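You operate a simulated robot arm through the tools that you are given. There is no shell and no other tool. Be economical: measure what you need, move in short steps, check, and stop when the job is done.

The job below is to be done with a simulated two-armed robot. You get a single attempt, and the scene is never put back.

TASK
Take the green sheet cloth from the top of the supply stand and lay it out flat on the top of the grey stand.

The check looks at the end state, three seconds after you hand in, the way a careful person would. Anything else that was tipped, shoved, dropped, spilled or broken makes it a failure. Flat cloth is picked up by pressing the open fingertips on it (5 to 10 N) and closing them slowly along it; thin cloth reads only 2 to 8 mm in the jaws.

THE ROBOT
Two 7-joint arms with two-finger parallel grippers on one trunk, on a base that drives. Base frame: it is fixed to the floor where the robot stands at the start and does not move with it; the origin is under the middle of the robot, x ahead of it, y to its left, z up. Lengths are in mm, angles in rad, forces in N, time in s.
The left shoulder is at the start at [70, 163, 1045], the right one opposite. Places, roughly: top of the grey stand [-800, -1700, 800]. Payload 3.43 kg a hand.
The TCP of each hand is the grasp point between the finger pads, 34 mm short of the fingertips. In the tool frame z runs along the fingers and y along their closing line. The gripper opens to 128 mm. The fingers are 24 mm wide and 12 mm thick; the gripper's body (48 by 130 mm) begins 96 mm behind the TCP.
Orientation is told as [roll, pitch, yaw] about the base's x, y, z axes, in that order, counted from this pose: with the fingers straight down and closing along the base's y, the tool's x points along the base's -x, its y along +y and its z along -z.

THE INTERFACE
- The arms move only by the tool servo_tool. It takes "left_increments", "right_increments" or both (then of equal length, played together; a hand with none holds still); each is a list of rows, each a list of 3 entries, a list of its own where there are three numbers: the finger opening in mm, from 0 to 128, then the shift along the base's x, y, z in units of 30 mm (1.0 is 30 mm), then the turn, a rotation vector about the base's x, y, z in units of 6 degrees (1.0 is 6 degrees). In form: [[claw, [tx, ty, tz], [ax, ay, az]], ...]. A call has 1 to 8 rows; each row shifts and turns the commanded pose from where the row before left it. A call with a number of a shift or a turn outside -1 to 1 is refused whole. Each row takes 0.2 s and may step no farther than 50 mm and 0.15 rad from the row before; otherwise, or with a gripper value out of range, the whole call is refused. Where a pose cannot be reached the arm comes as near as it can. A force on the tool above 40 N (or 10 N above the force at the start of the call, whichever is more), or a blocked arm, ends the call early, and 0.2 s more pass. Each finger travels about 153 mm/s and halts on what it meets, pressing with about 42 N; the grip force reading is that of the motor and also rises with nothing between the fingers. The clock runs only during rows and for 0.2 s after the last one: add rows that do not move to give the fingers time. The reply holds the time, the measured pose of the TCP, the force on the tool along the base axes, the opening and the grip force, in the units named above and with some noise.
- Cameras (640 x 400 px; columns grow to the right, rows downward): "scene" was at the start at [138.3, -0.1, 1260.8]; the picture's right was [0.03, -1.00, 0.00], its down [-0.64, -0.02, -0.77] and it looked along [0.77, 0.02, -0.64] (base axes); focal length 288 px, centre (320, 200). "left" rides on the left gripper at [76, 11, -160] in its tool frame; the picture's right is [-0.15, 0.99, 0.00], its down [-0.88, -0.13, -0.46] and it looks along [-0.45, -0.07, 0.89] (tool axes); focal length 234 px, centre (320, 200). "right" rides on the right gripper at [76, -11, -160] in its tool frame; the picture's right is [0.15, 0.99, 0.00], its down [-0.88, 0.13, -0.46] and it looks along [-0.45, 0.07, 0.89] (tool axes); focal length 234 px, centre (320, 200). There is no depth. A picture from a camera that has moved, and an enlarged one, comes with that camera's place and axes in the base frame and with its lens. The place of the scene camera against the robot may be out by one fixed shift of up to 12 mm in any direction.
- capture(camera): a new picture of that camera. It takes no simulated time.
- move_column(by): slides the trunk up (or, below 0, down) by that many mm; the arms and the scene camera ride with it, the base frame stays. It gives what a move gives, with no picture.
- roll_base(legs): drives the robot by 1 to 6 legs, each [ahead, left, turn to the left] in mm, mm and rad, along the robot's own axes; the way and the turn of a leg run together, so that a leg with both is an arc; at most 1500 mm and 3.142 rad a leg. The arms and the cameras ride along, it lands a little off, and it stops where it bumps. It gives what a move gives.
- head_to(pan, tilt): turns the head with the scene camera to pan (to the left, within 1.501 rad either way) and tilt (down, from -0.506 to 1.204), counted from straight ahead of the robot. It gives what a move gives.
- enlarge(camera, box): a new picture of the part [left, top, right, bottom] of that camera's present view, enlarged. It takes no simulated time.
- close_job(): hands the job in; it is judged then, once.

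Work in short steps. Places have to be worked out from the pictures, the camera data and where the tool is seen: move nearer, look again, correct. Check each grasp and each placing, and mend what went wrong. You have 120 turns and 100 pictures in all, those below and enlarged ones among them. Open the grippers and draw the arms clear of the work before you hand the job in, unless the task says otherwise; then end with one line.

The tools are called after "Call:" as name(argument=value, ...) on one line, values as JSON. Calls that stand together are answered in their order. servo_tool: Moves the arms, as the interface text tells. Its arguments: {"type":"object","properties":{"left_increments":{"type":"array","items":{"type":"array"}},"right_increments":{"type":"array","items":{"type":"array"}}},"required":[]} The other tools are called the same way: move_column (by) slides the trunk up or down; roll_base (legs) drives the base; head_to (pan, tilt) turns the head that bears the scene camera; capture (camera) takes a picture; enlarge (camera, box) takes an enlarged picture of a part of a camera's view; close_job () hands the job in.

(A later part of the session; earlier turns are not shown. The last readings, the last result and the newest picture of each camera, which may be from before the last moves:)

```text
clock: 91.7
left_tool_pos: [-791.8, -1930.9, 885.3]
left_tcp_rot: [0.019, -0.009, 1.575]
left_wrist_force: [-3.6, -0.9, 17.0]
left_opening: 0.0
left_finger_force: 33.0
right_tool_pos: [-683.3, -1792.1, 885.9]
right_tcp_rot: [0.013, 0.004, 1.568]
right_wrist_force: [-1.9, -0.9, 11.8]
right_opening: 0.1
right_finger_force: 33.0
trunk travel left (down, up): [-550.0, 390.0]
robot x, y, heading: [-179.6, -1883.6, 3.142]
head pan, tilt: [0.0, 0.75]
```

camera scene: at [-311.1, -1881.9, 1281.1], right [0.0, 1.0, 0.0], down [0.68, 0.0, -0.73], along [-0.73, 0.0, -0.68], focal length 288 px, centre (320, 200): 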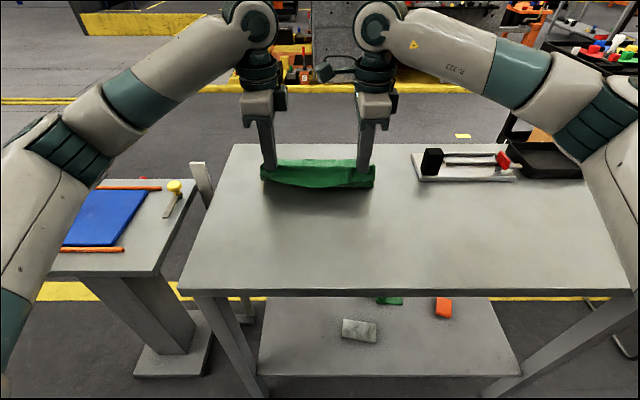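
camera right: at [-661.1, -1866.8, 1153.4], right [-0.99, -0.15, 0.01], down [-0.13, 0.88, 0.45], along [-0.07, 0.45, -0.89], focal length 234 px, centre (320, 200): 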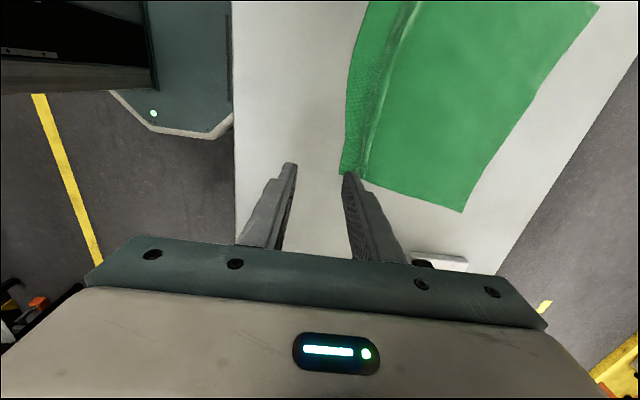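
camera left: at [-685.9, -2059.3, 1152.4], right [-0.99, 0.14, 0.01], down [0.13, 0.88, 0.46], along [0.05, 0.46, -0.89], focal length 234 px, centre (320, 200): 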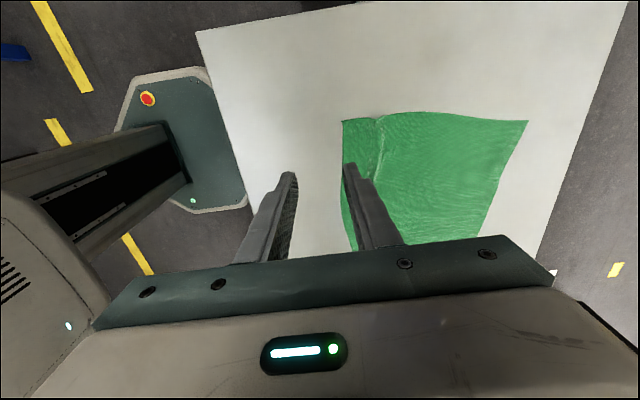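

Left 17 N, right 12 N. I add a bit on the left and pull the right 18 mm toward me.

Call:
servo_tool(left_increments=[[0, [0, 0, -0.05], [0, 0, 0]], [0, [0, 0, 0], [0, 0, 0]], [0, [0, 0, 0], [0, 0, 0]], [0, [0, 0, 0], [0, 0, 0]], [0, [0, 0, 0], [0, 0, 0]], [0, [0, 0, 0], [0, 0, 0]], [0, [0, 0, 0], [0, 0, 0]]], right_increments=[[0, [0, 0, 0], [0, 0, 0]], [0, [0.12, 0, 0], [0, 0, 0]], [0, [0.12, 0, 0], [0, 0, 0]], [0, [0.12, 0, 0], [0, 0, 0]], [0, [0.12, 0, 0], [0, 0, 0]], [0, [0.12, 0, 0], [0, 0, 0]], [0, [0, 0, 0], [0, 0, 0]]])

Call:
enlarge(camera="scene", box=[220, 120, 420, 245])

Call:
enlarge(camera="right", box=[160, 50, 480, 250])

```text
clock: 92.5
left_tool_pos: [-791.9, -1931.6, 885.7]
left_tcp_rot: [0.02, -0.009, 1.575]
left_wrist_force: [0.8, 0.2, 11.8]
left_opening: 0.1
left_finger_force: 33.0
right_tool_pos: [-676.8, -1791.0, 885.2]
right_tcp_rot: [0.013, 0.003, 1.571]
right_wrist_force: [1.6, 0.2, 13.8]
right_opening: 0.1
right_finger_force: 33.1
trunk travel left (down, up): [-550.0, 390.0]
robot x, y, heading: [-181.6, -1883.7, 3.145]
head pan, tilt: [0.0, 0.75]
stopped in row 3 (left hand): the force on the tool passed its limit (the readings are from after the stop); the commanded pose is now the measured one
```

```text
3.20 times, centred on (320, 182) of scene
camera zoom: at [-308.7, -1882.1, 1281.1], right [0.0, 1.0, 0.0], down [0.68, 0.0, -0.73], along [-0.73, 0.0, -0.68], focal length 920 px, centre (320, 256)
```

zoom: 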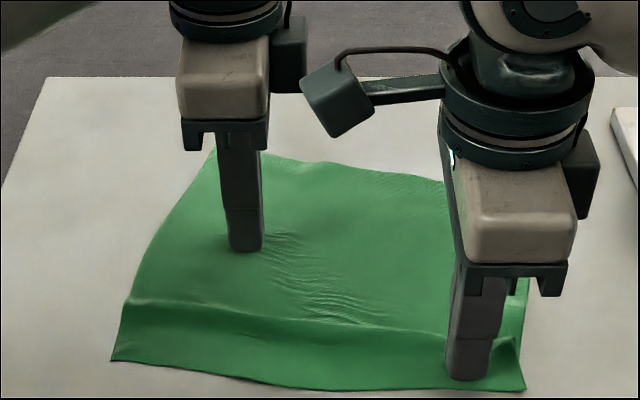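

```text
2.00 times, centred on (320, 150) of right
camera zoom: at [-663.4, -1866.6, 1044.6], right [-0.99, -0.15, 0.01], down [-0.12, 0.88, 0.45], along [-0.08, 0.45, -0.89], focal length 468 px, centre (320, 300)
```

zoom: 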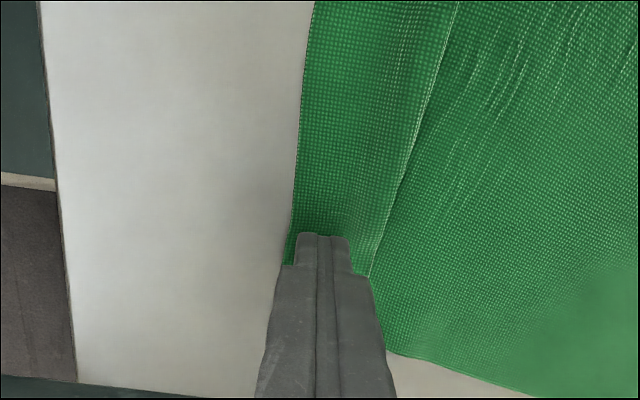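

Anchoring off to the side only sheared the cloth. I lift the right hand away and look at the ridge closely to judge its true height.

Call:
servo_tool(left_increments=[[0, [0, 0, 0.3], [0, 0, 0]], [0, [0, 0, 0.9], [0, 0, 0]], [0, [0, 0, 0.9], [0, 0, 0]], [0, [0.9, -0.9, 0.9], [0, 0, 0]], [0, [0.9, -0.9, 0.9], [0, 0, 0]], [0, [0.9, 0, 0], [0, 0, 0]], [0, [0, 0, 0], [0, 0, 0]]], right_increments=[[0, [0, 0, 0.3], [0, 0, 0]], [0, [0, 0, 0.9], [0, 0, 0]], [0, [0, 0, 0.9], [0, 0, 0]], [0, [0, 0.9, 0.9], [0, 0, 0]], [0, [0, 0.9, 0.9], [0, 0, 0]], [0, [0, 0.9, 0], [0, 0, 0]], [0, [0, 0, 0], [0, 0, 0]]])

Call:
enlarge(camera="scene", box=[240, 150, 400, 250])

Call:
enlarge(camera="right", box=[240, 0, 640, 250])

```text
clock: 94.1
left_tool_pos: [-710.8, -1989.8, 1000.7]
left_tcp_rot: [0.017, -0.008, 1.578]
left_wrist_force: [-0.3, -0.2, -0.1]
left_opening: 0.1
left_finger_force: 33.1
right_tool_pos: [-678.0, -1709.9, 1001.4]
right_tcp_rot: [0.008, 0.002, 1.572]
right_wrist_force: [0.8, -0.3, 0.2]
right_opening: 0.3
right_finger_force: 32.7
trunk travel left (down, up): [-550.0, 390.0]
robot x, y, heading: [-180.3, -1880.7, -3.141]
head pan, tilt: [0.0, 0.75]
```

```text
4.00 times, centred on (320, 200) of scene
camera zoom: at [-311.2, -1883.2, 1281.1], right [0.0, 1.0, 0.0], down [0.68, 0.0, -0.73], along [-0.73, 0.0, -0.68], focal length 1150 px, centre (320, 200)
```

zoom: 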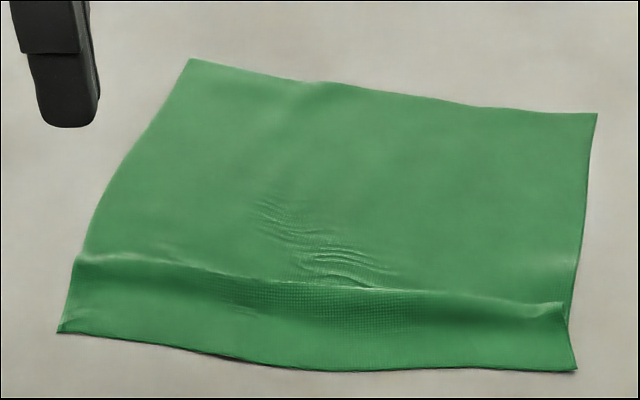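

```text
1.60 times, centred on (440, 125) of right
camera zoom: at [-664.4, -1786.4, 1160.7], right [-0.99, -0.15, 0.01], down [-0.13, 0.88, 0.46], along [-0.07, 0.45, -0.89], focal length 375 px, centre (128, 320)
```

zoom: 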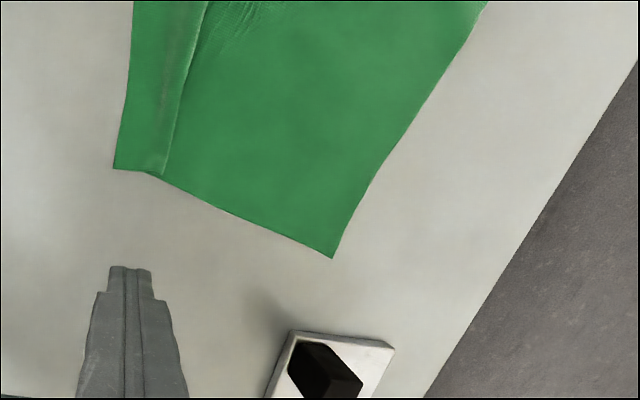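

The remaining hump is roof-like, from (-688,-1765) to (-720,-2000), roughly 10 mm high. As the light cloth slides easily, I press straight down on the crest at several points so it spreads flat.

Call:
servo_tool(left_increments=[[0, [-0.25, 0, -0.4], [0, 0, 0]], [0, [0, 0, -0.8], [0, 0, 0]], [0, [0, 0, -0.8], [0, 0, 0]], [0, [0, 0, -0.8], [0, 0, 0]], [0, [0, 0, -0.5], [0, 0, 0]], [0, [0, 0, -0.3], [0, 0, 0]], [0, [0, 0, -0.2], [0, 0, 0]], [0, [0, 0, -0.1], [0, 0, 0]]], right_increments=[[0, [-0.4, -0.8, -0.1], [0, 0, 0]], [0, [0, -0.8, -0.3], [0, 0, 0]], [0, [0, -0.7, -0.9], [0, 0, 0]], [0, [0, 0, -0.9], [0, 0, 0]], [0, [0, 0, -0.9], [0, 0, 0]], [0, [0, 0, -0.5], [0, 0, 0]], [0, [0, 0, -0.2], [0, 0, 0]], [0, [0, 0, -0.1], [0, 0, 0]]])

Call:
enlarge(camera="scene", box=[240, 150, 400, 250])

```text
clock: 95.9
left_tool_pos: [-718.9, -1984.9, 884.6]
left_tcp_rot: [0.022, -0.009, 1.574]
left_wrist_force: [-1.0, -0.6, 8.9]
left_opening: 0.1
left_finger_force: 32.6
right_tool_pos: [-689.1, -1777.9, 885.4]
right_tcp_rot: [0.017, 0.004, 1.569]
right_wrist_force: [-3.8, 1.7, 30.1]
right_opening: 0.0
right_finger_force: 32.6
trunk travel left (down, up): [-550.0, 390.0]
robot x, y, heading: [-184.1, -1880.3, 3.138]
head pan, tilt: [0.0, 0.75]
```

```text
4.00 times, centred on (320, 200) of scene
camera zoom: at [-308.5, -1882.2, 1282.2], right [0.0, 1.0, 0.0], down [0.68, 0.0, -0.73], along [-0.73, 0.0, -0.68], focal length 1150 px, centre (320, 200)
```

zoom: 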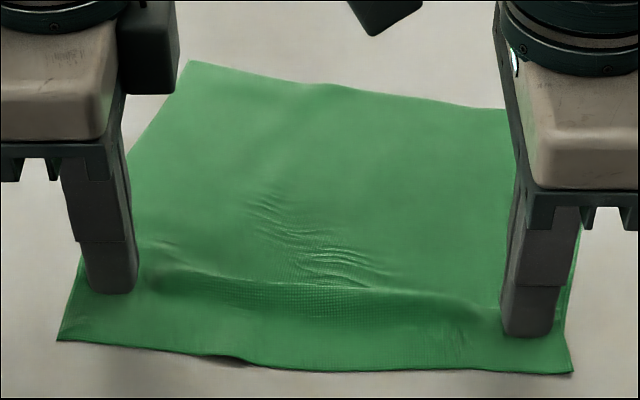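

Pressing flattens the ends. I hop inward to the next crest points.

Call:
servo_tool(left_increments=[[0, [0, 0, 0.9], [0, 0, 0]], [0, [0.1, 0.8, 0.1], [0, 0, 0]], [0, [0.1, 0.8, -0.3], [0, 0, 0]], [0, [0, 0, -0.4], [0, 0, 0]], [0, [0, 0, -0.2], [0, 0, 0]], [0, [0, 0, -0.12], [0, 0, 0]], [0, [0, 0, 0], [0, 0, 0]]], right_increments=[[0, [0, 0, 0.9], [0, 0, 0]], [0, [-0.13, -0.8, 0.1], [0, 0, 0]], [0, [-0.13, -0.8, -0.3], [0, 0, 0]], [0, [0, 0, -0.4], [0, 0, 0]], [0, [0, 0, -0.2], [0, 0, 0]], [0, [0, 0, -0.1], [0, 0, 0]], [0, [0, 0, 0], [0, 0, 0]]])

Call:
enlarge(camera="scene", box=[240, 150, 400, 250])

```text
clock: 96.9
left_tool_pos: [-717.5, -1942.3, 897.1]
left_tcp_rot: [0.018, -0.007, 1.585]
left_wrist_force: [-2.1, 0.0, -0.5]
left_opening: 0.0
left_finger_force: 33.3
right_tool_pos: [-694.8, -1826.7, 898.6]
right_tcp_rot: [0.008, 0.002, 1.581]
right_wrist_force: [2.5, 0.9, 1.6]
right_opening: 0.0
right_finger_force: 33.3
trunk travel left (down, up): [-550.0, 390.0]
robot x, y, heading: [-177.2, -1881.2, -3.148]
head pan, tilt: [0.0, 0.75]
stopped in row 4 (left hand): the force on the tool passed its limit (the readings are from after the stop); the commanded pose is now the measured one
```

```text
4.00 times, centred on (320, 200) of scene
camera zoom: at [-310.6, -1882.1, 1281.2], right [0.0, 1.0, 0.0], down [0.68, 0.0, -0.73], along [-0.73, 0.0, -0.68], focal length 1150 px, centre (320, 200)
```

zoom: 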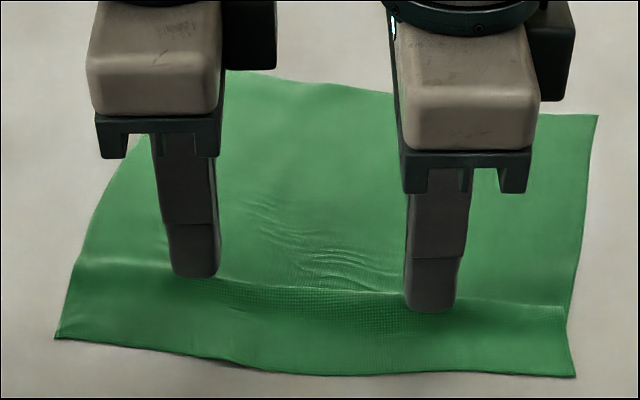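

The hands brushed each other (right camera vs left hand), so I move the left hand away, then press with the right alone.

Call:
servo_tool(left_increments=[[0, [0, -0.8, 0], [0, 0, 0]], [0, [0, -0.9, 0.5], [0, 0, 0]], [0, [0, -0.9, 0.9], [0, 0, 0]], [0, [0, -0.9, 0.9], [0, 0, 0]], [0, [0, 0, 0], [0, 0, 0]], [0, [0, 0, 0], [0, 0, 0]]], right_increments=[[0, [0, 0, 0], [0, 0, 0]], [0, [0, 0, -0.2], [0, 0, 0]], [0, [0, 0, -0.15], [0, 0, 0]], [0, [0, 0, -0.1], [0, 0, 0]], [0, [0, 0, -0.05], [0, 0, 0]], [0, [0, 0, 0], [0, 0, 0]]])

Call:
servo_tool(right_increments=[[0, [0, 0, 0.7], [0, 0, 0]], [0, [-0.1, -0.8, 0.1], [0, 0, 0]], [0, [-0.1, -0.8, -0.3], [0, 0, 0]], [0, [0, 0, -0.3], [0, 0, 0]], [0, [0, 0, -0.2], [0, 0, 0]], [0, [0, 0, -0.06], [0, 0, 0]], [0, [0, 0, 0], [0, 0, 0]]])

Call:
enlarge(camera="scene", box=[240, 150, 400, 250])

```text
clock: 98.3
left_tool_pos: [-719.1, -2048.1, 965.1]
left_tcp_rot: [0.016, -0.008, 1.586]
left_wrist_force: [-1.0, -0.1, 0.2]
left_opening: 0.1
left_finger_force: 32.8
right_tool_pos: [-694.6, -1827.9, 884.9]
right_tcp_rot: [0.01, 0.001, 1.58]
right_wrist_force: [-2.6, -0.5, 14.7]
right_opening: 0.1
right_finger_force: 32.7
trunk travel left (down, up): [-550.0, 390.0]
robot x, y, heading: [-176.7, -1878.6, -3.141]
head pan, tilt: [0.0, 0.75]
```

```text
clock: 99.9
left_tool_pos: [-717.8, -2047.3, 965.4]
left_tcp_rot: [0.019, -0.006, 1.586]
left_wrist_force: [-0.1, 0.4, 0.4]
left_opening: 0.0
left_finger_force: 32.9
right_tool_pos: [-698.5, -1873.9, 885.6]
right_tcp_rot: [0.012, 0.003, 1.58]
right_wrist_force: [-3.5, 3.9, 33.7]
right_opening: 0.0
right_finger_force: 33.3
trunk travel left (down, up): [-550.0, 390.0]
robot x, y, heading: [-176.6, -1879.6, 3.145]
head pan, tilt: [0.0, 0.75]
```

```text
4.00 times, centred on (320, 200) of scene
camera zoom: at [-308.4, -1881.6, 1281.9], right [0.0, 1.0, 0.0], down [0.68, 0.0, -0.73], along [-0.73, 0.0, -0.68], focal length 1150 px, centre (320, 200)
```

zoom: 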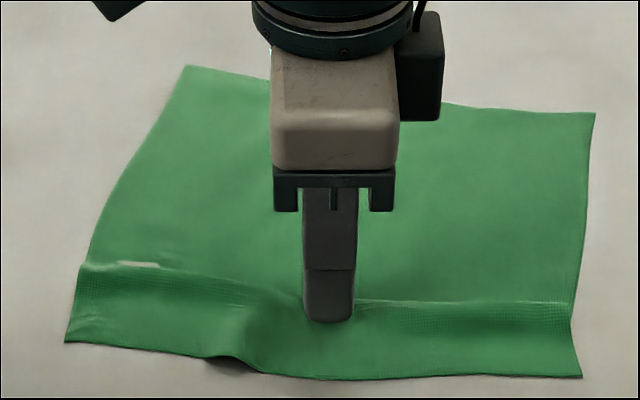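

The crest springs back, so friction holds the excess. New idea: pinch the ridge with both hands, lift that edge ~40 mm, draw it back slightly, and release in the air so the fold opens freely and falls flat. I move both hands to straddle the ridge.

Call:
servo_tool(left_increments=[[44, [0, 0, 0], [0, 0, 0]], [44, [0, 0, 0], [0, 0, 0]], [44, [0.1, 0.7, 0], [0, 0, 0]], [44, [0.1, 0.8, 0], [0, 0, 0]], [44, [0, 0.7, -0.6], [0, 0, 0]], [44, [0, 0, -0.9], [0, 0, 0]], [44, [0, 0, -0.7], [0, 0, 0]], [44, [0, 0, 0], [0, 0, 0]]], right_increments=[[0, [0, 0, 0.6], [0, 0, 0]], [44, [0, 0, 0.6], [0, 0, 0]], [44, [0.1, 0.9, 0], [0, 0, 0]], [44, [0.1, 0.9, 0], [0, 0, 0]], [44, [0.1, 0.9, 0], [0, 0, 0]], [44, [0, 0.1, -0.4], [0, 0, 0]], [44, [0, 0, -0.4], [0, 0, 0]], [44, [0, 0, 0], [0, 0, 0]]])

Call:
enlarge(camera="right", box=[160, 50, 480, 250])

Call:
enlarge(camera="left", box=[160, 50, 480, 250])

```text
clock: 101.7
left_tool_pos: [-711.7, -1979.2, 898.1]
left_tcp_rot: [0.019, -0.006, 1.585]
left_wrist_force: [-0.8, 0.7, -0.9]
left_opening: 44.0
left_finger_force: 0.0
right_tool_pos: [-692.2, -1790.2, 894.6]
right_tcp_rot: [0.006, 0.001, 1.579]
right_wrist_force: [0.0, -1.0, 0.0]
right_opening: 43.8
right_finger_force: 0.1
trunk travel left (down, up): [-550.0, 390.0]
robot x, y, heading: [-180.5, -1879.7, 3.141]
head pan, tilt: [0.0, 0.75]
```

```text
2.00 times, centred on (320, 150) of right
camera zoom: at [-677.4, -1865.6, 1054.7], right [-0.99, -0.16, 0.01], down [-0.14, 0.88, 0.46], along [-0.08, 0.45, -0.89], focal length 468 px, centre (320, 300)
```

zoom: 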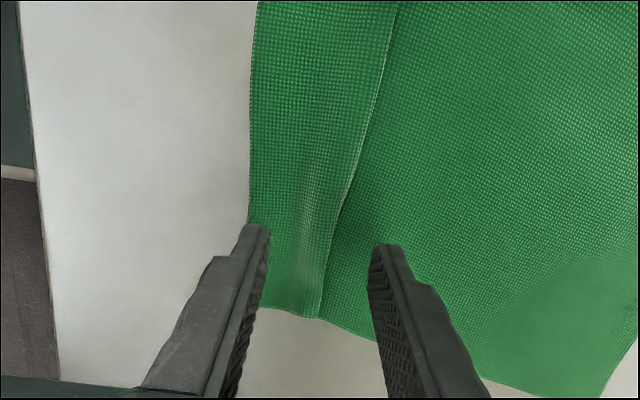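

```text
2.00 times, centred on (320, 150) of left
camera zoom: at [-719.6, -2057.4, 1057.9], right [-0.99, 0.13, 0.02], down [0.13, 0.88, 0.46], along [0.04, 0.46, -0.89], focal length 468 px, centre (320, 300)
```

zoom: 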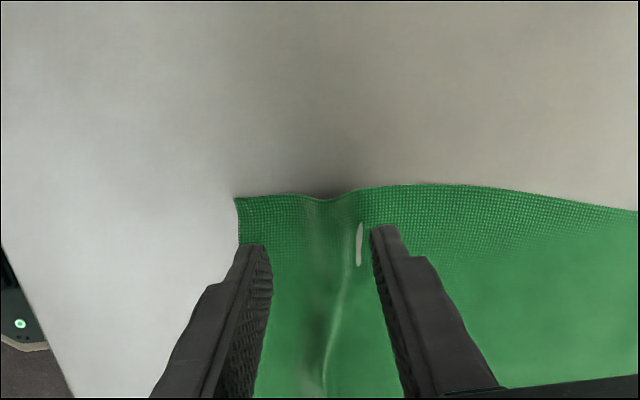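

Both grippers straddle the ridge. I lower to light contact and close on it.

Call:
servo_tool(left_increments=[[44, [0, 0, -0.3], [0, 0, 0]], [44, [0, 0, -0.13], [0, 0, 0]], [36, [0, 0, 0], [0, 0, 0]], [29, [0, 0, 0], [0, 0, 0]], [22, [0, 0, 0], [0, 0, 0]], [15, [0, 0, 0], [0, 0, 0]], [8, [0, 0, 0], [0, 0, 0]], [0, [0, 0, 0], [0, 0, 0]]], right_increments=[[44, [0, 0, -0.2], [0, 0, 0]], [44, [0, 0, -0.13], [0, 0, 0]], [36, [0, 0, 0], [0, 0, 0]], [29, [0, 0, 0], [0, 0, 0]], [22, [0, 0, 0], [0, 0, 0]], [15, [0, 0, 0], [0, 0, 0]], [8, [0, 0, 0], [0, 0, 0]], [0, [0, 0, 0], [0, 0, 0]]])

Call:
servo_tool(left_increments=[[0, [0, 0, 0], [0, 0, 0]], [0, [0, 0, 0], [0, 0, 0]]], right_increments=[[0, [0, 0, 0], [0, 0, 0]], [0, [0, 0, 0], [0, 0, 0]]])

Call:
enlarge(camera="scene", box=[240, 150, 400, 250])

```text
clock: 103.5
left_tool_pos: [-711.0, -1983.4, 886.2]
left_tcp_rot: [0.017, -0.006, 1.585]
left_wrist_force: [0.3, 0.2, 0.6]
left_opening: 0.0
left_finger_force: 32.5
right_tool_pos: [-690.9, -1790.6, 885.5]
right_tcp_rot: [0.007, 0.002, 1.58]
right_wrist_force: [0.1, 0.2, 6.8]
right_opening: 1.9
right_finger_force: 36.7
trunk travel left (down, up): [-550.0, 390.0]
robot x, y, heading: [-181.0, -1880.8, 3.143]
head pan, tilt: [0.0, 0.75]
```

```text
clock: 104.1
left_tool_pos: [-711.7, -1981.6, 886.9]
left_tcp_rot: [0.017, -0.007, 1.584]
left_wrist_force: [-0.3, -0.3, 0.0]
left_opening: 0.0
left_finger_force: 33.3
right_tool_pos: [-690.9, -1790.5, 885.9]
right_tcp_rot: [0.007, 0.002, 1.581]
right_wrist_force: [0.3, 0.1, 5.6]
right_opening: 1.8
right_finger_force: 36.7
trunk travel left (down, up): [-550.0, 390.0]
robot x, y, heading: [-182.4, -1882.0, 3.14]
head pan, tilt: [0.0, 0.75]
```

```text
4.00 times, centred on (320, 200) of scene
camera zoom: at [-310.4, -1882.1, 1281.2], right [0.0, 1.0, 0.0], down [0.68, 0.0, -0.73], along [-0.73, 0.0, -0.68], focal length 1150 px, centre (320, 200)
```

zoom: 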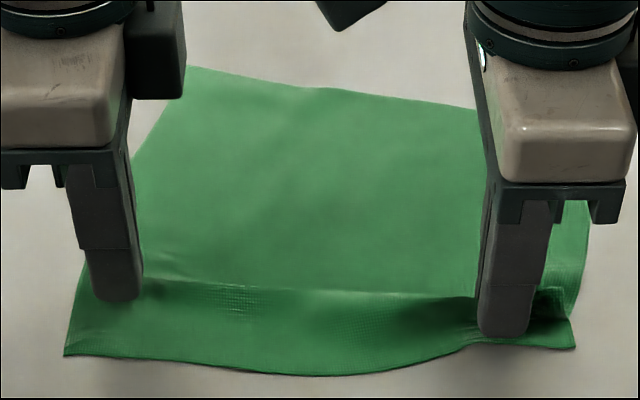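

Right has the ridge; left slid over. I redo the left with slightly more pressure.

Call:
servo_tool(left_increments=[[0, [0, 0, 0.3], [0, 0, 0]], [44, [0, 0, 0], [0, 0, 0]], [44, [0, 0, 0], [0, 0, 0]], [44, [0, 0, -0.25], [0, 0, 0]], [44, [0, 0, -0.12], [0, 0, 0]], [44, [0, 0, 0], [0, 0, 0]]])

Call:
enlarge(camera="left", box=[160, 50, 480, 250])

```text
clock: 105.5
left_tool_pos: [-711.5, -1980.1, 885.4]
left_tcp_rot: [0.018, -0.007, 1.587]
left_wrist_force: [-0.6, -1.0, 8.1]
left_opening: 43.6
left_finger_force: 0.0
right_tool_pos: [-692.2, -1791.1, 884.9]
right_tcp_rot: [0.008, 0.0, 1.58]
right_wrist_force: [-0.8, -0.3, 3.5]
right_opening: 1.9
right_finger_force: 36.6
trunk travel left (down, up): [-550.0, 390.0]
robot x, y, heading: [-183.0, -1877.8, -3.145]
head pan, tilt: [0.0, 0.75]
```

```text
2.00 times, centred on (320, 150) of left
camera zoom: at [-717.8, -2058.2, 1045.2], right [-0.99, 0.13, 0.02], down [0.13, 0.88, 0.46], along [0.04, 0.46, -0.89], focal length 468 px, centre (320, 300)
```

zoom: 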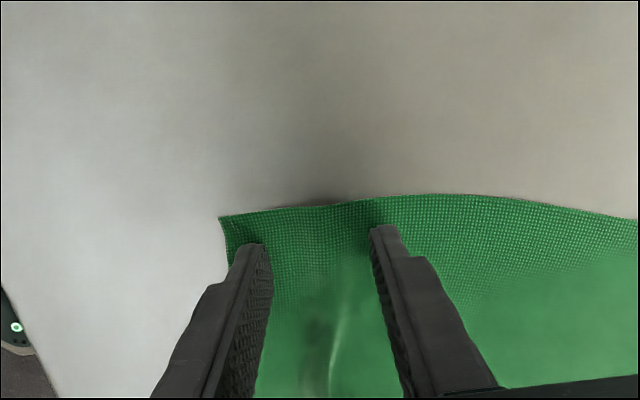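

Press is 8 N with the fingers on both sides. I add a touch and close slowly.

Call:
servo_tool(left_increments=[[44, [0, 0, -0.03], [0, 0, 0]], [38, [0, 0, -0.01], [0, 0, 0]], [32, [0, 0, -0.01], [0, 0, 0]], [26, [0, 0, -0.01], [0, 0, 0]], [20, [0, 0, 0], [0, 0, 0]], [14, [0, 0, 0], [0, 0, 0]], [8, [0, 0, 0], [0, 0, 0]], [2, [0, 0, 0], [0, 0, 0]]])

Call:
servo_tool(left_increments=[[0, [0, 0, 0], [0, 0, 0]], [0, [0, 0, 0], [0, 0, 0]]])

```text
clock: 107.3
left_tool_pos: [-708.6, -1980.1, 884.6]
left_tcp_rot: [0.018, -0.008, 1.585]
left_wrist_force: [1.4, 1.4, 32.4]
left_opening: 1.9
left_finger_force: 36.8
right_tool_pos: [-690.2, -1789.7, 886.1]
right_tcp_rot: [0.01, 0.002, 1.579]
right_wrist_force: [0.1, -0.7, 0.9]
right_opening: 1.7
right_finger_force: 36.7
trunk travel left (down, up): [-550.0, 390.0]
robot x, y, heading: [-182.6, -1880.1, -3.142]
head pan, tilt: [0.0, 0.75]
```

```text
clock: 107.9
left_tool_pos: [-709.8, -1979.8, 884.8]
left_tcp_rot: [0.021, -0.006, 1.586]
left_wrist_force: [2.9, 1.0, 34.8]
left_opening: 2.0
left_finger_force: 36.4
right_tool_pos: [-691.0, -1790.0, 885.4]
right_tcp_rot: [0.011, 0.002, 1.579]
right_wrist_force: [0.5, -0.2, 0.9]
right_opening: 2.0
right_finger_force: 36.5
trunk travel left (down, up): [-550.0, 390.0]
robot x, y, heading: [-184.8, -1881.6, 3.147]
head pan, tilt: [0.0, 0.75]
```

Both hold ~2 mm. I lift about 45 mm with a slight pull toward me.

Call:
servo_tool(left_increments=[[0, [0, 0, 0.3], [0, 0, 0]], [0, [0, 0, 0.4], [0, 0, 0]], [0, [0, 0, 0.4], [0, 0, 0]], [0, [0.15, 0, 0.4], [0, 0, 0]], [0, [0.15, 0, 0], [0, 0, 0]], [0, [0, 0, 0], [0, 0, 0]], [0, [0, 0, 0], [0, 0, 0]]], right_increments=[[0, [0, 0, 0.3], [0, 0, 0]], [0, [0, 0, 0.4], [0, 0, 0]], [0, [0, 0, 0.4], [0, 0, 0]], [0, [0.1, 0, 0.4], [0, 0, 0]], [0, [0, 0, 0], [0, 0, 0]], [0, [0, 0, 0], [0, 0, 0]], [0, [0, 0, 0], [0, 0, 0]]])

Call:
enlarge(camera="scene", box=[220, 120, 420, 245])

```text
clock: 109.5
left_tool_pos: [-702.5, -1981.8, 927.7]
left_tcp_rot: [0.018, -0.008, 1.587]
left_wrist_force: [0.2, 0.8, -0.6]
left_opening: 1.8
left_finger_force: 36.7
right_tool_pos: [-688.9, -1791.3, 927.7]
right_tcp_rot: [0.006, 0.001, 1.581]
right_wrist_force: [0.2, -0.3, -0.4]
right_opening: 1.9
right_finger_force: 37.0
trunk travel left (down, up): [-550.0, 390.0]
robot x, y, heading: [-183.3, -1878.9, 3.145]
head pan, tilt: [0.0, 0.75]
```

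```text
3.20 times, centred on (320, 182) of scene
camera zoom: at [-311.1, -1882.0, 1281.1], right [0.0, 1.0, 0.0], down [0.68, 0.0, -0.73], along [-0.73, 0.0, -0.68], focal length 920 px, centre (320, 256)
```

zoom: 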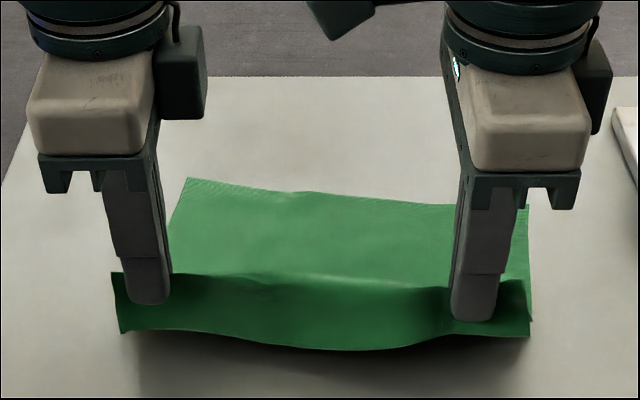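

Taut and lifted. I release in the air by opening quickly.

Call:
servo_tool(left_increments=[[90, [0, 0, 0], [0, 0, 0]], [90, [0, 0, 0], [0, 0, 0]], [90, [0, 0, 0], [0, 0, 0]], [90, [0, 0, 0], [0, 0, 0]], [90, [0, 0, 0], [0, 0, 0]]], right_increments=[[90, [0, 0, 0], [0, 0, 0]], [90, [0, 0, 0], [0, 0, 0]], [90, [0, 0, 0], [0, 0, 0]], [90, [0, 0, 0], [0, 0, 0]], [90, [0, 0, 0], [0, 0, 0]]])

Call:
enlarge(camera="scene", box=[220, 120, 420, 245])

```text
clock: 110.7
left_tool_pos: [-703.1, -1980.0, 927.1]
left_tcp_rot: [0.016, -0.005, 1.584]
left_wrist_force: [-0.6, -0.6, -0.1]
left_opening: 90.1
left_finger_force: 0.1
right_tool_pos: [-689.9, -1791.8, 927.6]
right_tcp_rot: [0.008, 0.0, 1.58]
right_wrist_force: [-0.2, -0.5, 1.1]
right_opening: 90.2
right_finger_force: 0.0
trunk travel left (down, up): [-550.0, 390.0]
robot x, y, heading: [-184.8, -1877.0, 3.14]
head pan, tilt: [0.0, 0.75]
```

```text
3.20 times, centred on (320, 182) of scene
camera zoom: at [-311.0, -1882.0, 1281.1], right [0.0, 1.0, 0.0], down [0.68, 0.0, -0.73], along [-0.73, 0.0, -0.68], focal length 920 px, centre (320, 256)
```

zoom: 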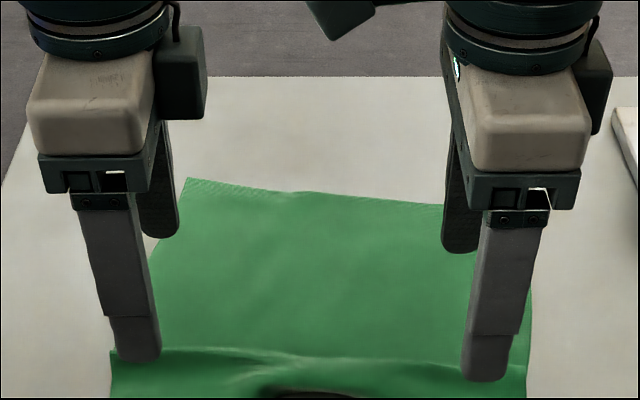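

I raise the hands away and look at the whole cloth.

Call:
servo_tool(left_increments=[[90, [0, 0, 0.8], [0, 0, 0]], [90, [0, 0, 0.9], [0, 0, 0]], [90, [0, -0.9, 0.9], [0, 0, 0]], [90, [0, -0.9, 0], [0, 0, 0]], [90, [0, -0.9, 0], [0, 0, 0]], [90, [0, 0, 0], [0, 0, 0]]], right_increments=[[90, [0, 0, 0.8], [0, 0, 0]], [90, [0, 0, 0.9], [0, 0, 0]], [90, [0, 0.9, 0.9], [0, 0, 0]], [90, [0, 0.9, 0], [0, 0, 0]], [90, [0, 0.9, 0], [0, 0, 0]], [90, [0, 0, 0], [0, 0, 0]]])

Call:
enlarge(camera="scene", box=[220, 140, 420, 265])

Call:
capture(camera="right")

```text
clock: 112.1
left_tool_pos: [-704.4, -2061.4, 1006.6]
left_tcp_rot: [0.017, -0.008, 1.586]
left_wrist_force: [-0.3, -0.1, -0.5]
left_opening: 90.0
left_finger_force: 0.0
right_tool_pos: [-689.3, -1709.5, 1005.0]
right_tcp_rot: [0.006, 0.0, 1.581]
right_wrist_force: [-0.3, 0.5, 0.6]
right_opening: 90.0
right_finger_force: 0.0
trunk travel left (down, up): [-550.0, 390.0]
robot x, y, heading: [-179.9, -1882.7, -3.136]
head pan, tilt: [0.0, 0.75]
```

```text
3.20 times, centred on (320, 202) of scene
camera zoom: at [-311.6, -1882.1, 1281.1], right [0.0, 1.0, 0.0], down [0.68, 0.0, -0.73], along [-0.73, 0.0, -0.68], focal length 920 px, centre (320, 192)
```

zoom: 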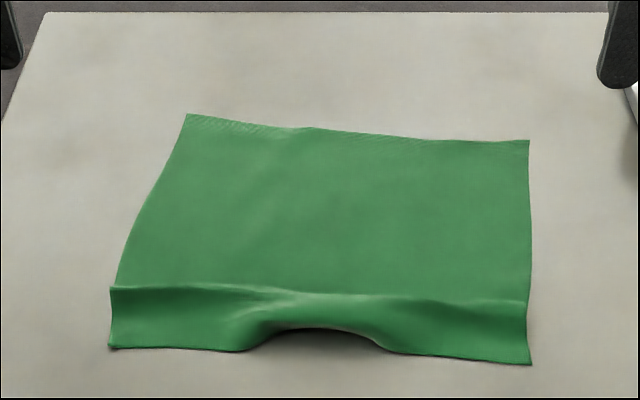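

```text
32 pictures are left
camera right: at [-676.3, -1786.2, 1164.8], right [-0.99, -0.16, 0.01], down [-0.14, 0.88, 0.46], along [-0.08, 0.45, -0.89], focal length 234 px, centre (320, 200)
```

right: 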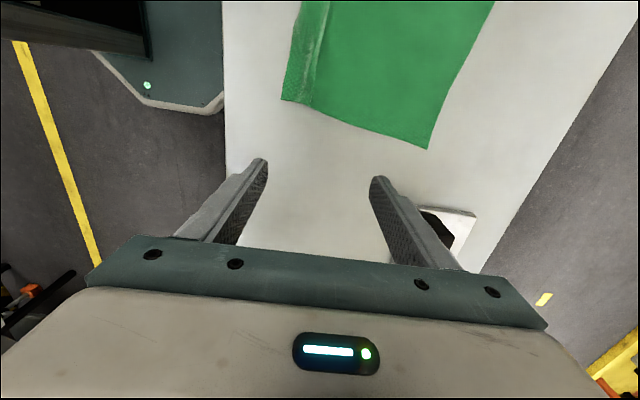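

The crease persists and the near edge arches in the middle. Plan: first stretch the near flap sideways by pressing on both near corners and pulling apart in y. I move closed fingers above the corners.

Call:
servo_tool(left_increments=[[30, [0.8, 0.8, 0], [0, 0, 0]], [0, [0.8, 0.8, 0], [0, 0, 0]], [0, [0, 0.75, -0.5], [0, 0, 0]], [0, [0, 0, -0.9], [0, 0, 0]], [0, [0, 0, -0.9], [0, 0, 0]], [0, [0, 0, -0.9], [0, 0, 0]], [0, [0, 0, -0.4], [0, 0, 0]], [0, [0, 0, 0], [0, 0, 0]]], right_increments=[[30, [0.8, -0.8, 0], [0, 0, 0]], [0, [0.65, -0.8, 0], [0, 0, 0]], [0, [0, -0.7, -0.5], [0, 0, 0]], [0, [0, 0, -0.9], [0, 0, 0]], [0, [0, 0, -0.9], [0, 0, 0]], [0, [0, 0, -0.9], [0, 0, 0]], [0, [0, 0, -0.4], [0, 0, 0]], [0, [0, 0, 0], [0, 0, 0]]])

Call:
enlarge(camera="scene", box=[220, 140, 420, 265])

```text
clock: 113.9
left_tool_pos: [-656.4, -1991.0, 897.0]
left_tcp_rot: [0.017, -0.009, 1.584]
left_wrist_force: [-0.7, 0.5, -0.2]
left_opening: 0.0
left_finger_force: 32.9
right_tool_pos: [-644.3, -1778.3, 898.0]
right_tcp_rot: [0.007, 0.0, 1.58]
right_wrist_force: [0.2, 0.1, 0.0]
right_opening: 0.0
right_finger_force: 33.2
trunk travel left (down, up): [-550.0, 390.0]
robot x, y, heading: [-182.1, -1880.0, 3.144]
head pan, tilt: [0.0, 0.75]
```

```text
3.20 times, centred on (320, 202) of scene
camera zoom: at [-311.0, -1882.1, 1281.1], right [0.0, 1.0, 0.0], down [0.68, 0.0, -0.73], along [-0.73, 0.0, -0.68], focal length 920 px, centre (320, 192)
```

zoom: 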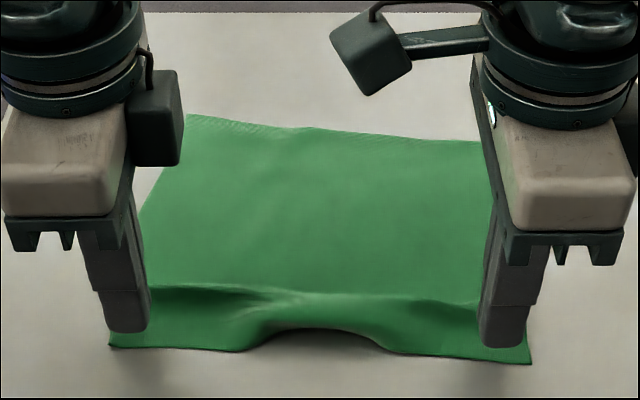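

Over the corners. I press down and stretch outward 12 mm each side.

Call:
servo_tool(left_increments=[[0, [0, 0, -0.25], [0, 0, 0]], [0, [0, 0, -0.17], [0, 0, 0]], [0, [0, -0.1, 0], [0, 0, 0]], [0, [0, -0.1, 0], [0, 0, 0]], [0, [0, -0.1, 0], [0, 0, 0]], [0, [0, -0.1, 0], [0, 0, 0]], [0, [0, 0, 0], [0, 0, 0]]], right_increments=[[0, [0, 0, -0.25], [0, 0, 0]], [0, [0, 0, -0.2], [0, 0, 0]], [0, [0, 0.1, 0], [0, 0, 0]], [0, [0, 0.1, 0], [0, 0, 0]], [0, [0, 0.1, 0], [0, 0, 0]], [0, [0, 0.1, 0], [0, 0, 0]], [0, [0, 0, 0], [0, 0, 0]]])

Call:
enlarge(camera="scene", box=[220, 140, 420, 265])

```text
clock: 115.5
left_tool_pos: [-654.4, -2003.3, 886.4]
left_tcp_rot: [0.018, -0.007, 1.583]
left_wrist_force: [0.1, 0.6, 0.7]
left_opening: 0.1
left_finger_force: 33.2
right_tool_pos: [-645.9, -1766.1, 885.6]
right_tcp_rot: [0.006, 0.001, 1.58]
right_wrist_force: [0.5, -0.4, -0.2]
right_opening: 0.1
right_finger_force: 33.0
trunk travel left (down, up): [-550.0, 390.0]
robot x, y, heading: [-181.0, -1879.6, -3.143]
head pan, tilt: [0.0, 0.75]
```

```text
3.20 times, centred on (320, 202) of scene
camera zoom: at [-311.0, -1881.9, 1281.1], right [0.0, 1.0, 0.0], down [0.68, 0.0, -0.73], along [-0.73, 0.0, -0.68], focal length 920 px, centre (320, 192)
```

zoom: 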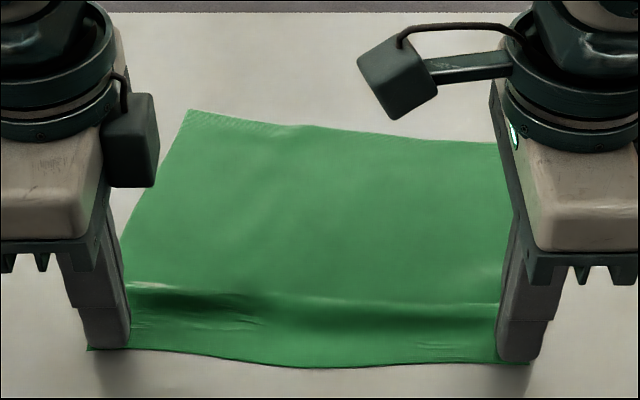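

The arch is gone and the flap is straight. Next I anchor the body with the left hand at (-810,-1855), while the right stays on the near-right corner to pull it toward me.

Call:
servo_tool(left_increments=[[0, [0, 0, 0.8], [0, 0, 0]], [0, [0, 0, 0.8], [0, 0, 0]], [0, [-1, 0.3, 0], [0, 0, 0]], [0, [-1, 0.7, 0], [0, 0, 0]], [0, [-1, 0.9, 0], [0, 0, 0]], [0, [-1, 0.9, 0], [0, 0, 0]], [0, [-1, 0.9, 0], [0, 0, 0]], [0, [-0.2, 0.9, 0], [0, 0, 0]]])

Call:
servo_tool(left_increments=[[0, [0, 0.3, -0.5], [0, 0, 0]], [0, [0, 0, -0.6], [0, 0, 0]], [0, [0, 0, -0.3], [0, 0, 0]], [0, [0, 0, -0.15], [0, 0, 0]], [0, [0, 0, -0.1], [0, 0, 0]], [0, [0, 0, 0], [0, 0, 0]]])

Call:
enlarge(camera="scene", box=[220, 140, 420, 265])

```text
clock: 117.3
left_tool_pos: [-810.2, -1866.3, 931.1]
left_tcp_rot: [0.017, -0.005, 1.586]
left_wrist_force: [0.1, 0.1, 0.4]
left_opening: 0.0
left_finger_force: 33.1
right_tool_pos: [-645.2, -1765.1, 886.2]
right_tcp_rot: [0.007, 0.003, 1.581]
right_wrist_force: [-0.1, -0.7, 1.3]
right_opening: 0.0
right_finger_force: 32.7
trunk travel left (down, up): [-550.0, 390.0]
robot x, y, heading: [-178.7, -1880.5, -3.144]
head pan, tilt: [0.0, 0.75]
```

```text
clock: 118.7
left_tool_pos: [-811.7, -1857.1, 885.0]
left_tcp_rot: [0.021, -0.009, 1.586]
left_wrist_force: [-1.5, 0.8, 15.9]
left_opening: 0.0
left_finger_force: 33.2
right_tool_pos: [-644.4, -1766.6, 886.7]
right_tcp_rot: [0.01, 0.0, 1.579]
right_wrist_force: [-0.5, 0.3, 0.9]
right_opening: 0.0
right_finger_force: 32.7
trunk travel left (down, up): [-550.0, 390.0]
robot x, y, heading: [-182.5, -1877.3, 3.143]
head pan, tilt: [0.0, 0.75]
```

```text
3.20 times, centred on (320, 202) of scene
camera zoom: at [-309.5, -1881.9, 1281.6], right [0.0, 1.0, 0.0], down [0.68, 0.0, -0.73], along [-0.73, 0.0, -0.68], focal length 920 px, centre (320, 192)
```

zoom: 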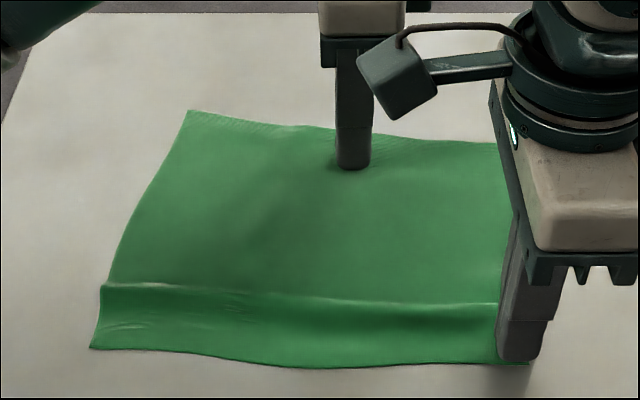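

Anchor 16 N. I shift the right fingers 18 mm inward onto the flap, press, and pull 18 mm toward me.

Call:
servo_tool(right_increments=[[0, [0, 0, 0.3], [0, 0, 0]], [0, [0, -0.6, 0], [0, 0, 0]], [0, [0, 0, -0.25], [0, 0, 0]], [0, [0, 0, -0.12], [0, 0, 0]], [0, [0, 0, 0], [0, 0, 0]]])

Call:
servo_tool(right_increments=[[0, [0.1, 0, 0], [0, 0, 0]], [0, [0.1, 0, 0], [0, 0, 0]], [0, [0.1, 0, 0], [0, 0, 0]], [0, [0.1, 0, 0], [0, 0, 0]], [0, [0.1, 0, 0], [0, 0, 0]], [0, [0.1, 0, 0], [0, 0, 0]], [0, [0, 0, 0], [0, 0, 0]]])

Call:
enlarge(camera="scene", box=[220, 140, 420, 265])

```text
clock: 119.9
left_tool_pos: [-810.6, -1855.6, 885.0]
left_tcp_rot: [0.021, -0.006, 1.586]
left_wrist_force: [-3.7, 1.4, 25.5]
left_opening: 0.0
left_finger_force: 33.3
right_tool_pos: [-644.0, -1784.0, 885.4]
right_tcp_rot: [0.012, 0.002, 1.579]
right_wrist_force: [-1.8, 0.4, 12.4]
right_opening: 0.0
right_finger_force: 33.3
trunk travel left (down, up): [-550.0, 390.0]
robot x, y, heading: [-178.9, -1879.4, -3.142]
head pan, tilt: [0.0, 0.75]
```

```text
clock: 121.5
left_tool_pos: [-810.0, -1856.0, 885.4]
left_tcp_rot: [0.02, -0.006, 1.585]
left_wrist_force: [-5.6, -0.7, 30.0]
left_opening: 0.0
left_finger_force: 33.0
right_tool_pos: [-624.8, -1784.0, 885.8]
right_tcp_rot: [0.01, 0.003, 1.58]
right_wrist_force: [-2.8, -0.7, 11.5]
right_opening: 0.0
right_finger_force: 33.4
trunk travel left (down, up): [-550.0, 390.0]
robot x, y, heading: [-182.0, -1881.5, 3.144]
head pan, tilt: [0.0, 0.75]
```

```text
3.20 times, centred on (320, 202) of scene
camera zoom: at [-307.8, -1882.2, 1281.6], right [0.0, 1.0, 0.0], down [0.68, 0.0, -0.73], along [-0.73, 0.0, -0.68], focal length 920 px, centre (320, 192)
```

zoom: 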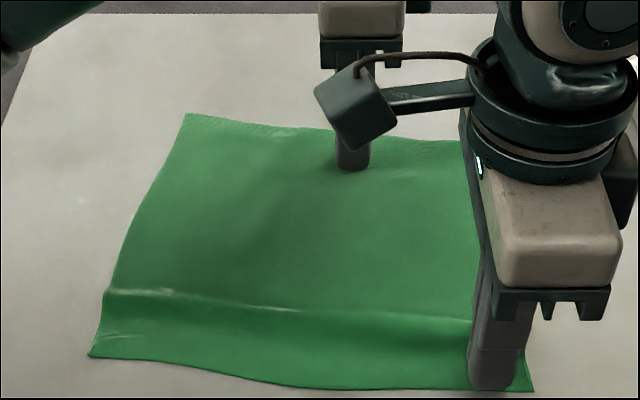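

It is extending with the anchor holding. I pull another 12 mm.

Call:
servo_tool(right_increments=[[0, [0.1, 0, 0], [0, 0, 0]], [0, [0.1, 0, 0], [0, 0, 0]], [0, [0.1, 0, 0], [0, 0, 0]], [0, [0.1, 0, 0], [0, 0, 0]], [0, [0, 0, 0], [0, 0, 0]]])

Call:
enlarge(camera="scene", box=[220, 140, 420, 265])

```text
clock: 122.7
left_tool_pos: [-810.0, -1855.7, 885.5]
left_tcp_rot: [0.021, -0.005, 1.585]
left_wrist_force: [-4.5, 0.7, 27.9]
left_opening: 0.0
left_finger_force: 33.0
right_tool_pos: [-612.5, -1784.1, 885.1]
right_tcp_rot: [0.012, 0.004, 1.583]
right_wrist_force: [-3.3, -0.1, 19.5]
right_opening: 0.1
right_finger_force: 33.5
trunk travel left (down, up): [-550.0, 390.0]
robot x, y, heading: [-179.3, -1880.2, 3.144]
head pan, tilt: [0.0, 0.75]
```

```text
3.20 times, centred on (320, 202) of scene
camera zoom: at [-307.7, -1882.3, 1281.7], right [0.0, 1.0, 0.0], down [0.68, 0.0, -0.73], along [-0.73, 0.0, -0.68], focal length 920 px, centre (320, 192)
```

zoom: 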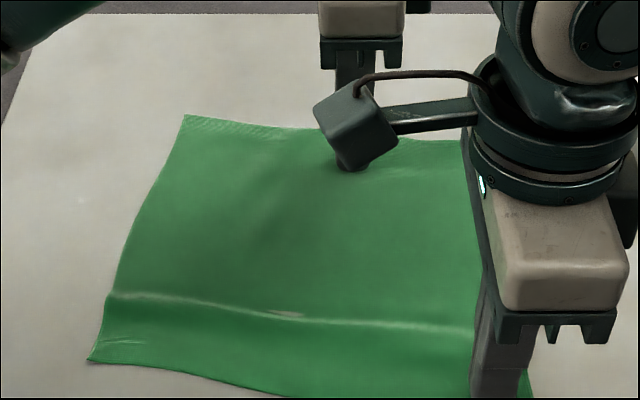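

The ridge on the right is now nearly flattened. I swap roles: left to the near-left flap (-642,-1988), right to anchor at (-805,-1895).

Call:
servo_tool(left_increments=[[0, [0, 0, 0.8], [0, 0, 0]], [0, [0, -0.2, 0.9], [0, 0, 0]], [0, [0.4, -1, 0], [0, 0, 0]], [0, [0.9, -1, 0], [0, 0, 0]], [0, [0.9, -1, 0], [0, 0, 0]], [0, [1, -1, 0], [0, 0, 0]], [0, [1, -0.2, 0], [0, 0, 0]], [0, [1, 0, 0], [0, 0, 0]]], right_increments=[[0, [0, 0, 0.8], [0, 0, 0]], [0, [0, 0, 0.9], [0, 0, 0]], [0, [-0.5, 0, 0], [0, 0, 0]], [0, [-0.5, 0, 0], [0, 0, 0]], [0, [-0.5, 0, 0], [0, 0, 0]], [0, [-0.5, 0, 0], [0, 0, 0]], [0, [-0.5, 0, 0], [0, 0, 0]], [0, [-0.5, 0, 0], [0, 0, 0]]])

Call:
servo_tool(left_increments=[[0, [0.4, 0, 0], [0, 0, 0]], [0, [0, 0, 0], [0, 0, 0]], [0, [0, 0, 0], [0, 0, 0]], [0, [0, 0, -0.4], [0, 0, 0]], [0, [0, 0, -0.4], [0, 0, 0]], [0, [0, 0, -0.4], [0, 0, 0]], [0, [0, 0, 0], [0, 0, 0]]], right_increments=[[0, [-1, 0, 0], [0, 0, 0]], [0, [-1, -0.7, 0], [0, 0, 0]], [0, [-1, -1, 0], [0, 0, 0]], [0, [-0.4, -1, -0.4], [0, 0, 0]], [0, [0, -1, -0.4], [0, 0, 0]], [0, [0, 0, -0.4], [0, 0, 0]], [0, [0, 0, 0], [0, 0, 0]]])

Call:
enlarge(camera="scene", box=[220, 140, 420, 265])

```text
clock: 124.5
left_tool_pos: [-653.3, -1989.7, 933.1]
left_tcp_rot: [0.017, -0.007, 1.587]
left_wrist_force: [0.1, -0.3, 0.4]
left_opening: 0.0
left_finger_force: 33.0
right_tool_pos: [-705.5, -1783.9, 935.8]
right_tcp_rot: [0.006, -0.002, 1.579]
right_wrist_force: [0.9, -0.8, -0.2]
right_opening: 0.0
right_finger_force: 33.6
trunk travel left (down, up): [-550.0, 390.0]
robot x, y, heading: [-182.4, -1876.0, 3.143]
head pan, tilt: [0.0, 0.75]
```

```text
clock: 126.1
left_tool_pos: [-641.9, -1989.1, 898.0]
left_tcp_rot: [0.016, -0.006, 1.586]
left_wrist_force: [0.0, -0.3, -0.1]
left_opening: 0.2
left_finger_force: 32.5
right_tool_pos: [-808.5, -1898.6, 896.9]
right_tcp_rot: [0.009, 0.001, 1.579]
right_wrist_force: [0.0, -0.2, 0.6]
right_opening: 0.1
right_finger_force: 32.4
trunk travel left (down, up): [-550.0, 390.0]
robot x, y, heading: [-182.2, -1879.9, -3.138]
head pan, tilt: [0.0, 0.75]
```

```text
3.20 times, centred on (320, 202) of scene
camera zoom: at [-310.8, -1882.4, 1281.2], right [0.0, 1.0, 0.0], down [0.68, 0.0, -0.73], along [-0.73, 0.0, -0.68], focal length 920 px, centre (320, 192)
```

zoom: 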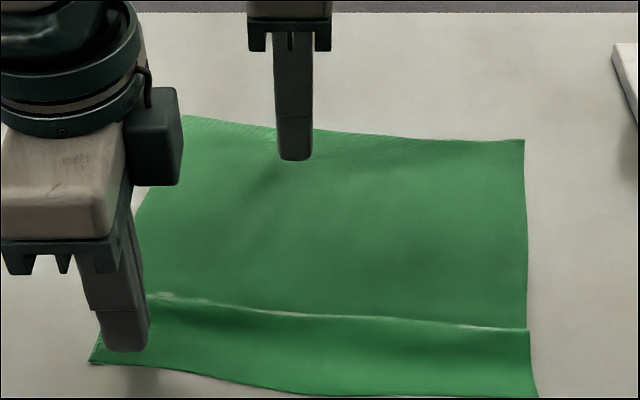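

The right part lies almost flat now. I press with both: right anchors ~18 N, left ~10 N, then pull the left corner.

Call:
servo_tool(left_increments=[[0, [0, 0, -0.2], [0, 0, 0]], [0, [0, 0, -0.15], [0, 0, 0]], [0, [0, 0, -0.1], [0, 0, 0]], [0, [0, 0, 0], [0, 0, 0]]], right_increments=[[0, [0, 0, -0.2], [0, 0, 0]], [0, [0, 0, -0.2], [0, 0, 0]], [0, [0, 0, -0.06], [0, 0, 0]], [0, [0, 0, 0], [0, 0, 0]]])

```text
clock: 127.1
left_tool_pos: [-642.1, -1988.1, 886.0]
left_tcp_rot: [0.017, -0.006, 1.586]
left_wrist_force: [0.4, 0.4, -0.7]
left_opening: 0.0
left_finger_force: 32.6
right_tool_pos: [-805.8, -1895.7, 884.4]
right_tcp_rot: [0.009, 0.0, 1.58]
right_wrist_force: [-0.9, 1.0, 7.8]
right_opening: 0.1
right_finger_force: 33.2
trunk travel left (down, up): [-550.0, 390.0]
robot x, y, heading: [-182.5, -1881.6, 3.145]
head pan, tilt: [0.0, 0.75]
```

I add pressure on both and then pull the left 24 mm.

Call:
servo_tool(left_increments=[[0, [0, 0, -0.06], [0, 0, 0]], [0, [0, 0, 0], [0, 0, 0]]], right_increments=[[0, [0, 0, -0.05], [0, 0, 0]], [0, [0, 0, 0], [0, 0, 0]]])

Call:
servo_tool(left_increments=[[0, [0.1, 0, 0], [0, 0, 0]], [0, [0.1, 0, 0], [0, 0, 0]], [0, [0.1, 0, 0], [0, 0, 0]], [0, [0.1, 0, 0], [0, 0, 0]], [0, [0.1, 0, 0], [0, 0, 0]], [0, [0.1, 0, 0], [0, 0, 0]], [0, [0.1, 0, 0], [0, 0, 0]], [0, [0, 0, 0], [0, 0, 0]]])

Call:
enlarge(camera="scene", box=[220, 140, 420, 265])

```text
clock: 127.7
left_tool_pos: [-640.5, -1988.3, 885.4]
left_tcp_rot: [0.019, -0.007, 1.583]
left_wrist_force: [-0.5, -0.3, 2.1]
left_opening: 0.0
left_finger_force: 33.0
right_tool_pos: [-806.6, -1895.7, 885.8]
right_tcp_rot: [0.009, 0.002, 1.58]
right_wrist_force: [-3.6, 0.5, 21.9]
right_opening: 0.0
right_finger_force: 33.3
trunk travel left (down, up): [-550.0, 390.0]
robot x, y, heading: [-178.7, -1879.9, 3.139]
head pan, tilt: [0.0, 0.75]
```

```text
clock: 129.5
left_tool_pos: [-620.7, -1988.4, 885.8]
left_tcp_rot: [0.018, -0.007, 1.585]
left_wrist_force: [0.7, 0.8, 0.3]
left_opening: 0.0
left_finger_force: 33.0
right_tool_pos: [-805.1, -1895.5, 884.4]
right_tcp_rot: [0.011, 0.003, 1.58]
right_wrist_force: [-5.6, -0.4, 34.7]
right_opening: 0.1
right_finger_force: 32.6
trunk travel left (down, up): [-550.0, 390.0]
robot x, y, heading: [-180.4, -1877.7, -3.14]
head pan, tilt: [0.0, 0.75]
```

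```text
3.20 times, centred on (320, 202) of scene
camera zoom: at [-308.2, -1882.0, 1281.5], right [0.0, 1.0, 0.0], down [0.68, 0.0, -0.73], along [-0.73, 0.0, -0.68], focal length 920 px, centre (320, 192)
```

zoom: 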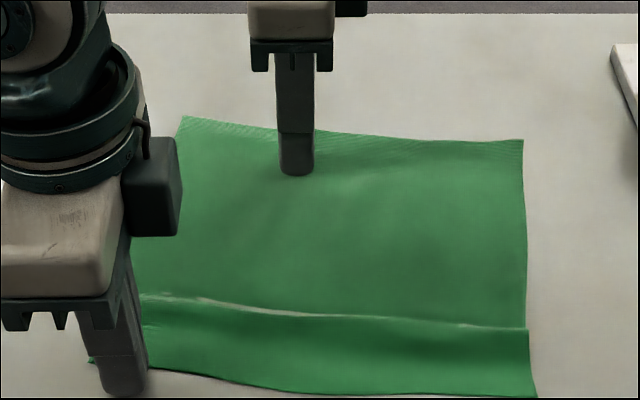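

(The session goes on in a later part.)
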